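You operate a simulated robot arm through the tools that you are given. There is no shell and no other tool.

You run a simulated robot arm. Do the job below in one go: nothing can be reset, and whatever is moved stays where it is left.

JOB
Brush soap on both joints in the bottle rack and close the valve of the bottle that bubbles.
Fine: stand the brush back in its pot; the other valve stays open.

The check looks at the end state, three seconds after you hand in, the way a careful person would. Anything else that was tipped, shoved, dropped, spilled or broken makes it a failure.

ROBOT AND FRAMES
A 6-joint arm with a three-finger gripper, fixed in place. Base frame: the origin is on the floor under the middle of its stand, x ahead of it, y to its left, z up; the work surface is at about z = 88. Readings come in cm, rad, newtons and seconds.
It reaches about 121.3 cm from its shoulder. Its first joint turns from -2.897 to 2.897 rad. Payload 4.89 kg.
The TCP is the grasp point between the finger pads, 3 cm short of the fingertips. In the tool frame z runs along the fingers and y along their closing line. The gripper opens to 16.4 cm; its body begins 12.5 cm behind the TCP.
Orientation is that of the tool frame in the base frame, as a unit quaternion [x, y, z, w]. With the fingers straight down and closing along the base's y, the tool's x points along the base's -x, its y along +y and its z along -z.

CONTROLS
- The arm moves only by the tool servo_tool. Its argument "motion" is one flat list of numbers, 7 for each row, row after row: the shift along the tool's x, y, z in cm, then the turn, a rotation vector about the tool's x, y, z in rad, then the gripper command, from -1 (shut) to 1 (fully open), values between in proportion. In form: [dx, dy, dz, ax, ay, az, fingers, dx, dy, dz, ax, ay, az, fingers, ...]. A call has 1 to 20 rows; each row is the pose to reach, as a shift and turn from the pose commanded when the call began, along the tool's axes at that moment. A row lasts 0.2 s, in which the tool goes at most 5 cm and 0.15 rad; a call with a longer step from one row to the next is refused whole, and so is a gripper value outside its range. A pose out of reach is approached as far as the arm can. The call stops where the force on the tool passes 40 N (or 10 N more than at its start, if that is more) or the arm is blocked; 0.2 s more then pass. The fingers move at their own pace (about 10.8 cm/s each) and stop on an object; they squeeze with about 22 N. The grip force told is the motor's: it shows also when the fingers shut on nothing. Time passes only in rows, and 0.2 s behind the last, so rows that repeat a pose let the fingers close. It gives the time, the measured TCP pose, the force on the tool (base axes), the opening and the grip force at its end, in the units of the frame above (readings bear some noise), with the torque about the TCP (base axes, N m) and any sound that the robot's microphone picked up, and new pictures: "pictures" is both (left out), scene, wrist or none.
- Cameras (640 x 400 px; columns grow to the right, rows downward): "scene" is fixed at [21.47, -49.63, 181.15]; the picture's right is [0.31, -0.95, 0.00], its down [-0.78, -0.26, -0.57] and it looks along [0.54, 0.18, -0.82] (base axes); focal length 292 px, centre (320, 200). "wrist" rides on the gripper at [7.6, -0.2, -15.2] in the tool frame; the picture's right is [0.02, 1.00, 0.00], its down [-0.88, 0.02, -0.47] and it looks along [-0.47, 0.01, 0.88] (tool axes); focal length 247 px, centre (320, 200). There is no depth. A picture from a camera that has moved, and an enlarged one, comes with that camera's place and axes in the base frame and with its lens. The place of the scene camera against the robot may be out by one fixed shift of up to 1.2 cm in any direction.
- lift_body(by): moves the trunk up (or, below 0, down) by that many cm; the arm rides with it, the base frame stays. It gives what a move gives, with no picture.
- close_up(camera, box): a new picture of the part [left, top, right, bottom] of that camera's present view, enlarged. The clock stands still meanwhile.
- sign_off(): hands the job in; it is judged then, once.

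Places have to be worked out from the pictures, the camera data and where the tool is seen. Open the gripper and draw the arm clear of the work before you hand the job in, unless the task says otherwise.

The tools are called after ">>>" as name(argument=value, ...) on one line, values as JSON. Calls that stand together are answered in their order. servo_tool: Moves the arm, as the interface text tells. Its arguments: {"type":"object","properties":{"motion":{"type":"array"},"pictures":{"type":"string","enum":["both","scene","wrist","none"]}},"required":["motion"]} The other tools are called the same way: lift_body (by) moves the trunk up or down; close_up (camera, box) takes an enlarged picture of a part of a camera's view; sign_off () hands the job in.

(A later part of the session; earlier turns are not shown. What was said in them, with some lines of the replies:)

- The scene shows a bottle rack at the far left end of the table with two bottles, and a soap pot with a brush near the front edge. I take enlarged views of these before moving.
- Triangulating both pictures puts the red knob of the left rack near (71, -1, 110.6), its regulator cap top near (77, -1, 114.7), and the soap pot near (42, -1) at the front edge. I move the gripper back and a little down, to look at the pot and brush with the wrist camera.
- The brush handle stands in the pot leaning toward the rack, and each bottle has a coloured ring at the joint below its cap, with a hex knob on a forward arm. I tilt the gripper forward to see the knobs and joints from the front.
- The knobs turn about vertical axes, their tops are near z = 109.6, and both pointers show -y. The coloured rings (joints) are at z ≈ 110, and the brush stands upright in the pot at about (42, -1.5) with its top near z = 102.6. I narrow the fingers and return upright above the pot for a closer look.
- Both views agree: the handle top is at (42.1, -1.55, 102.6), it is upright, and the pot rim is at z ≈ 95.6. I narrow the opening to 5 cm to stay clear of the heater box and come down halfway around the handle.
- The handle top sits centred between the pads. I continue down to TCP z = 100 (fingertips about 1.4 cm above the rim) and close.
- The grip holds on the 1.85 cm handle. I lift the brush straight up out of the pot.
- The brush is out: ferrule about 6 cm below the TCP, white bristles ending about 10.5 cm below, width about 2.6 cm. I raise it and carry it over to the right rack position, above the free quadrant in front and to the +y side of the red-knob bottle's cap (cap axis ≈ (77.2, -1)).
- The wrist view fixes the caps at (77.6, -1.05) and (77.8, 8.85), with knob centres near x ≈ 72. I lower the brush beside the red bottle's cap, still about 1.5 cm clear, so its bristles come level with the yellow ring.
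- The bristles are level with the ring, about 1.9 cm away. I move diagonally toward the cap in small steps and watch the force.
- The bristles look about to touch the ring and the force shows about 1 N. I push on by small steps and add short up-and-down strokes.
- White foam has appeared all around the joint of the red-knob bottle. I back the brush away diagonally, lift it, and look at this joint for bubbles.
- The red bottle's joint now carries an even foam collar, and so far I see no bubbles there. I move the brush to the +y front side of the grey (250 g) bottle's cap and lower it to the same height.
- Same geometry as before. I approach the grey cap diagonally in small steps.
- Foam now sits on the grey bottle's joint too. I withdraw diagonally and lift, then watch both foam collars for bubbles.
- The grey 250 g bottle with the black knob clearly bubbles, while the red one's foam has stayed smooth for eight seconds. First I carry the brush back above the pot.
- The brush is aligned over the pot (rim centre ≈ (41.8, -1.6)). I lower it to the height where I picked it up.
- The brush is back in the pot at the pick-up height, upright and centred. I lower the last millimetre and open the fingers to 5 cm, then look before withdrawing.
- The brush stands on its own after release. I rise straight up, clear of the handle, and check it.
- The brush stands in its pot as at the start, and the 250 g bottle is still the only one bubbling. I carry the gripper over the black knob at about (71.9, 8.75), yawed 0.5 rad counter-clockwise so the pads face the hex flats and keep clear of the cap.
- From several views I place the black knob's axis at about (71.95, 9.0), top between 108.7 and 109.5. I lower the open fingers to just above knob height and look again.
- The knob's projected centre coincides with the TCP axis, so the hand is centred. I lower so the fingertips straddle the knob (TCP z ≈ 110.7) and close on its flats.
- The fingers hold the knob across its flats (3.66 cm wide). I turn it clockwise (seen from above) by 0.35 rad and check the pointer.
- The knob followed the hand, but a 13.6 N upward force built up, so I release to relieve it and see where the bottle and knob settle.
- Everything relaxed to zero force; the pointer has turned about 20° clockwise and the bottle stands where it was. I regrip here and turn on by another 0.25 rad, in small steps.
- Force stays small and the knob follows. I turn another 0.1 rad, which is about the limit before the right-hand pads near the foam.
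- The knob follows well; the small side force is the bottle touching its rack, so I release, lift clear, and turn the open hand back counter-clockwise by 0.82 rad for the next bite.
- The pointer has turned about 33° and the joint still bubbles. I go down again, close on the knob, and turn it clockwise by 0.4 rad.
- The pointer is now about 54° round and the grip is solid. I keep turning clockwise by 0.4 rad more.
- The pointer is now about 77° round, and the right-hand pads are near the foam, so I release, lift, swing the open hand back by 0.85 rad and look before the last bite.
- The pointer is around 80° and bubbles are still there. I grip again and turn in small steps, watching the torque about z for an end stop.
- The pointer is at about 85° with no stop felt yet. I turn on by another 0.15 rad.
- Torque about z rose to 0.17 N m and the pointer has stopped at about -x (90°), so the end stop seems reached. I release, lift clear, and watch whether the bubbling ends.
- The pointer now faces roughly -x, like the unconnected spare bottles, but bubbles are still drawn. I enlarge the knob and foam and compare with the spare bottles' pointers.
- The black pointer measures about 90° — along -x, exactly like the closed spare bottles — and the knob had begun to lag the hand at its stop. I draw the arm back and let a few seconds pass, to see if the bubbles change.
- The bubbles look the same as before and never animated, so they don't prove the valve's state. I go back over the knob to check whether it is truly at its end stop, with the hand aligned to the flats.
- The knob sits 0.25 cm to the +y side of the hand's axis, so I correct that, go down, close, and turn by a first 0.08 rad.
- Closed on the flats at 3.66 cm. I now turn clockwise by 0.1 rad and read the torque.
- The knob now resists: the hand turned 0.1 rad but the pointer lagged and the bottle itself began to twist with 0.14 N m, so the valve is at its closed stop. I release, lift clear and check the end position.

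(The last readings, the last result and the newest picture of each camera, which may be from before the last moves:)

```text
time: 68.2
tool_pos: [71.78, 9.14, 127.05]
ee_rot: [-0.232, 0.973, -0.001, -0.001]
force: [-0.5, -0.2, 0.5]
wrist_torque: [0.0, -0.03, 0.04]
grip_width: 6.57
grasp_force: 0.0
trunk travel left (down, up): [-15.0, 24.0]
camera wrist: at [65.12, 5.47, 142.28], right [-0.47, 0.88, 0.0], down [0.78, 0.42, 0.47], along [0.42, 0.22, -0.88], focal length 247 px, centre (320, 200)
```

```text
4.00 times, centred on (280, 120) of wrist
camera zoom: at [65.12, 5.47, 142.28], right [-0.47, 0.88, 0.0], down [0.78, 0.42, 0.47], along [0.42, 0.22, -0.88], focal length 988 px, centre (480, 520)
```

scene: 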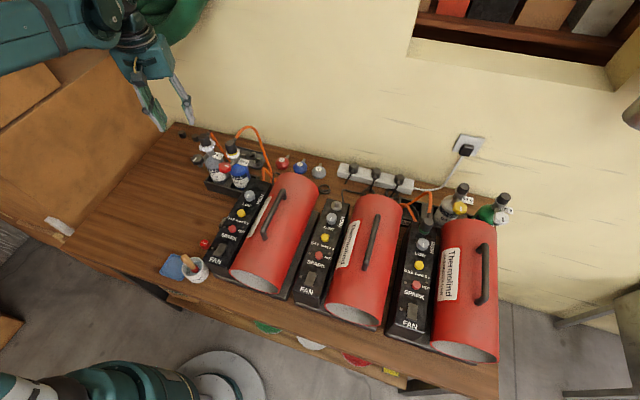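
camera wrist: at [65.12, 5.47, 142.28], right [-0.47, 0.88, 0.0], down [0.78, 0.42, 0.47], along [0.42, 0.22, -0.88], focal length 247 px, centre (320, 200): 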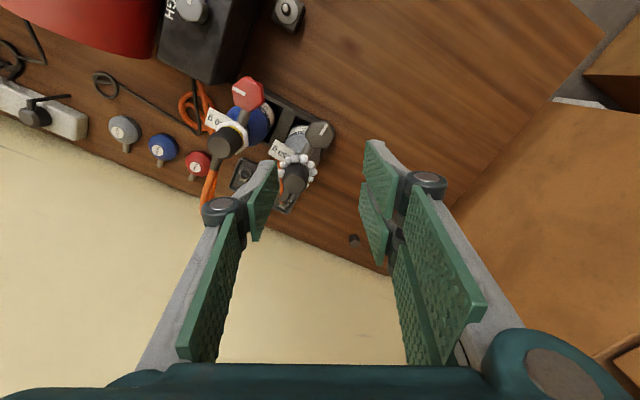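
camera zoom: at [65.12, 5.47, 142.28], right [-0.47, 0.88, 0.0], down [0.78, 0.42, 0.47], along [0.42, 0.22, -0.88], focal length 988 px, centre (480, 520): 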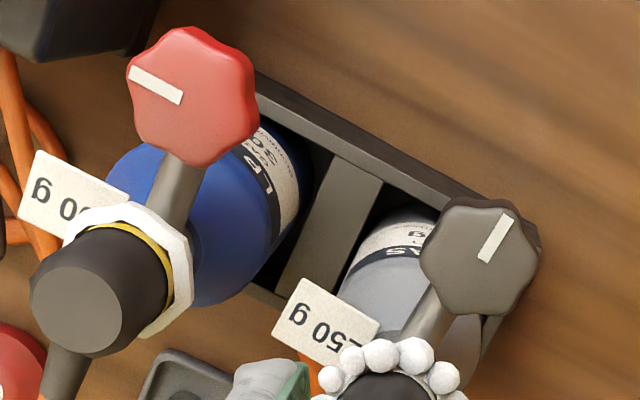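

The black pointer is at about 91° (closed), the red one still points to -y (open), and both bottles stand in the rack with foam on both joints. I draw the arm back clear with the gripper open and take a last look.

>>> servo_tool(motion=[0.5, 0, -3, 0, 0, 0.05, -0.2, 3, 0, -6, 0, 0, 0.12, -0.1, 6.5, 0, -8.5, 0, 0, 0.2, 0, 10.5, -0.1, -10, 0, 0, 0.28, 0.2, 14.5, -0.2, -10, 0, 0, 0.36, 0.5, 18, -0.3, -10, 0, 0, 0.44, 0.8, 19.2, -0.3, -10, 0, 0, 0.47, 1, 19.2, -0.3, -10, 0, 0, 0.47, 1, 19.2, -0.3, -10, 0, 0, 0.47, 1], pictures="both")

>>> close_up(camera="scene", box=[170, 110, 298, 190])

>>> close_up(camera="scene", box=[130, 220, 250, 295])

>>> close_up(camera="wrist", box=[250, 100, 410, 200])

```text
time: 70.2
tool_pos: [54.95, 0.11, 136.7]
ee_rot: [0.001, 1.0, 0.0, 0.002]
force: [0.3, -0.2, 1.2]
wrist_torque: [0.05, -0.01, 0.0]
grip_width: 16.38
grasp_force: 0.1
trunk travel left (down, up): [-15.0, 24.0]
camera wrist: at [47.27, -0.06, 152.07], right [-0.02, 1.0, 0.0], down [0.88, 0.02, 0.47], along [0.47, 0.01, -0.88], focal length 247 px, centre (320, 200)
```

scene: 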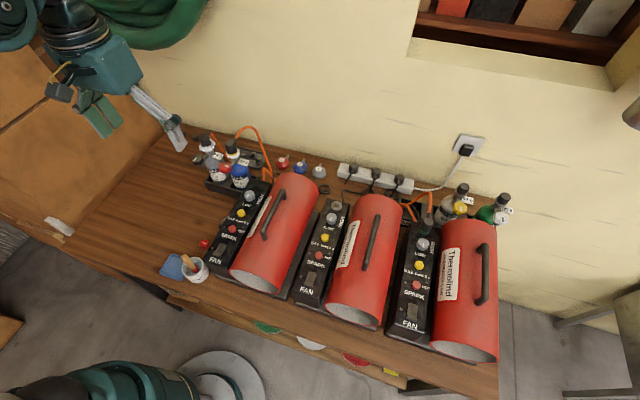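
wrist: 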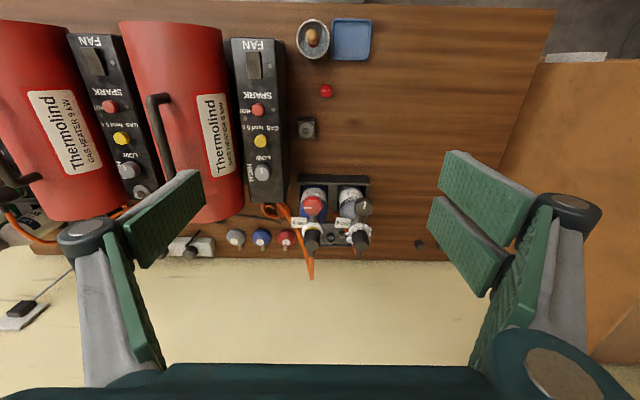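

```text
5.00 times, centred on (234, 150) of scene
camera zoom: at [21.47, -49.63, 181.15], right [0.31, -0.95, 0.0], down [-0.78, -0.26, -0.57], along [0.54, 0.18, -0.82], focal length 1458 px, centre (750, 450)
```

zoom: 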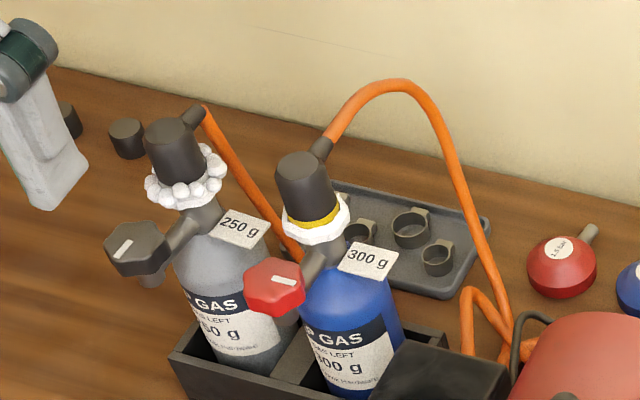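

```text
5.33 times, centred on (190, 258) of scene
camera zoom: at [21.47, -49.63, 181.15], right [0.31, -0.95, 0.0], down [-0.78, -0.26, -0.57], along [0.54, 0.18, -0.82], focal length 1555 px, centre (1013, -107)
```

zoom: 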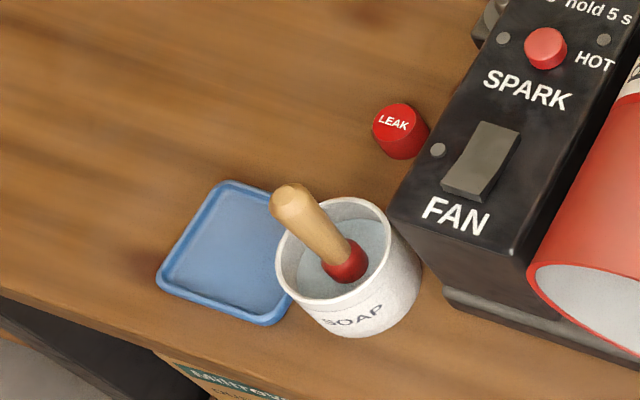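

```text
4.00 times, centred on (330, 150) of wrist
camera zoom: at [47.27, -0.06, 152.07], right [-0.02, 1.0, 0.0], down [0.88, 0.02, 0.47], along [0.47, 0.01, -0.88], focal length 988 px, centre (280, 400)
```

zoom: 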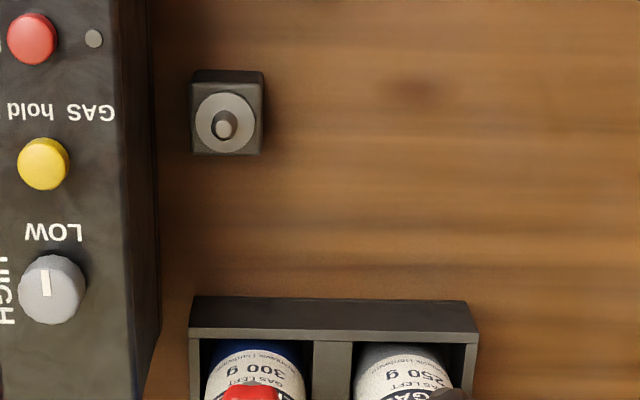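

One more enlarged look at the two knobs from this clear position, to confirm both pointers before handing in.

>>> close_up(camera="wrist", box=[280, 170, 400, 245])

```text
5.33 times, centred on (340, 208) of wrist
camera zoom: at [47.27, -0.06, 152.07], right [-0.02, 1.0, 0.0], down [0.88, 0.02, 0.47], along [0.47, 0.01, -0.88], focal length 1317 px, centre (213, 160)
```

zoom: 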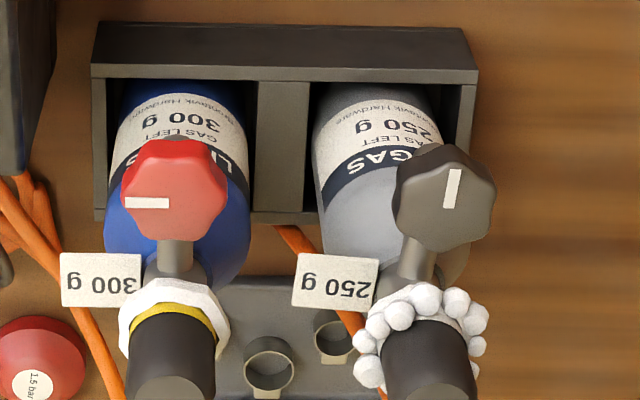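

Both joints carry foam. The black knob of the bubbling 250 g bottle points to its closed stop, and the red valve is still open. The brush stands in its pot, the arm is clear and the gripper is open, so I hand the job in.

>>> sign_off()

```text
The job is handed in.
```

I brushed soap on both joints. The 250 g bottle (black knob) bubbled, so I closed its valve and handed the job in.

- **Soap:** Both joints in the left rack carry a foam collar. The 300 g bottle's foam stayed smooth.
- **Closed valve:** I turned the black knob about 90° clockwise until it stopped. Its pointer now faces the same way as those on the unconnected spare bottles. The bubbles on the joint looked the same after closing, so I judged the valve shut by the stop and the pointer.
- **Other valve:** The 300 g bottle (red knob) is still open; I did not touch its knob.
- **Brush and arm:** The brush stands upright in its pot. The arm is drawn back with the gripper open.

Pressing the knob against its stop twisted the 250 g bottle by about 7° and moved its top about 4 mm. It still stands in its rack pocket, and I left it there. I saw nothing else tipped, moved or spilled.
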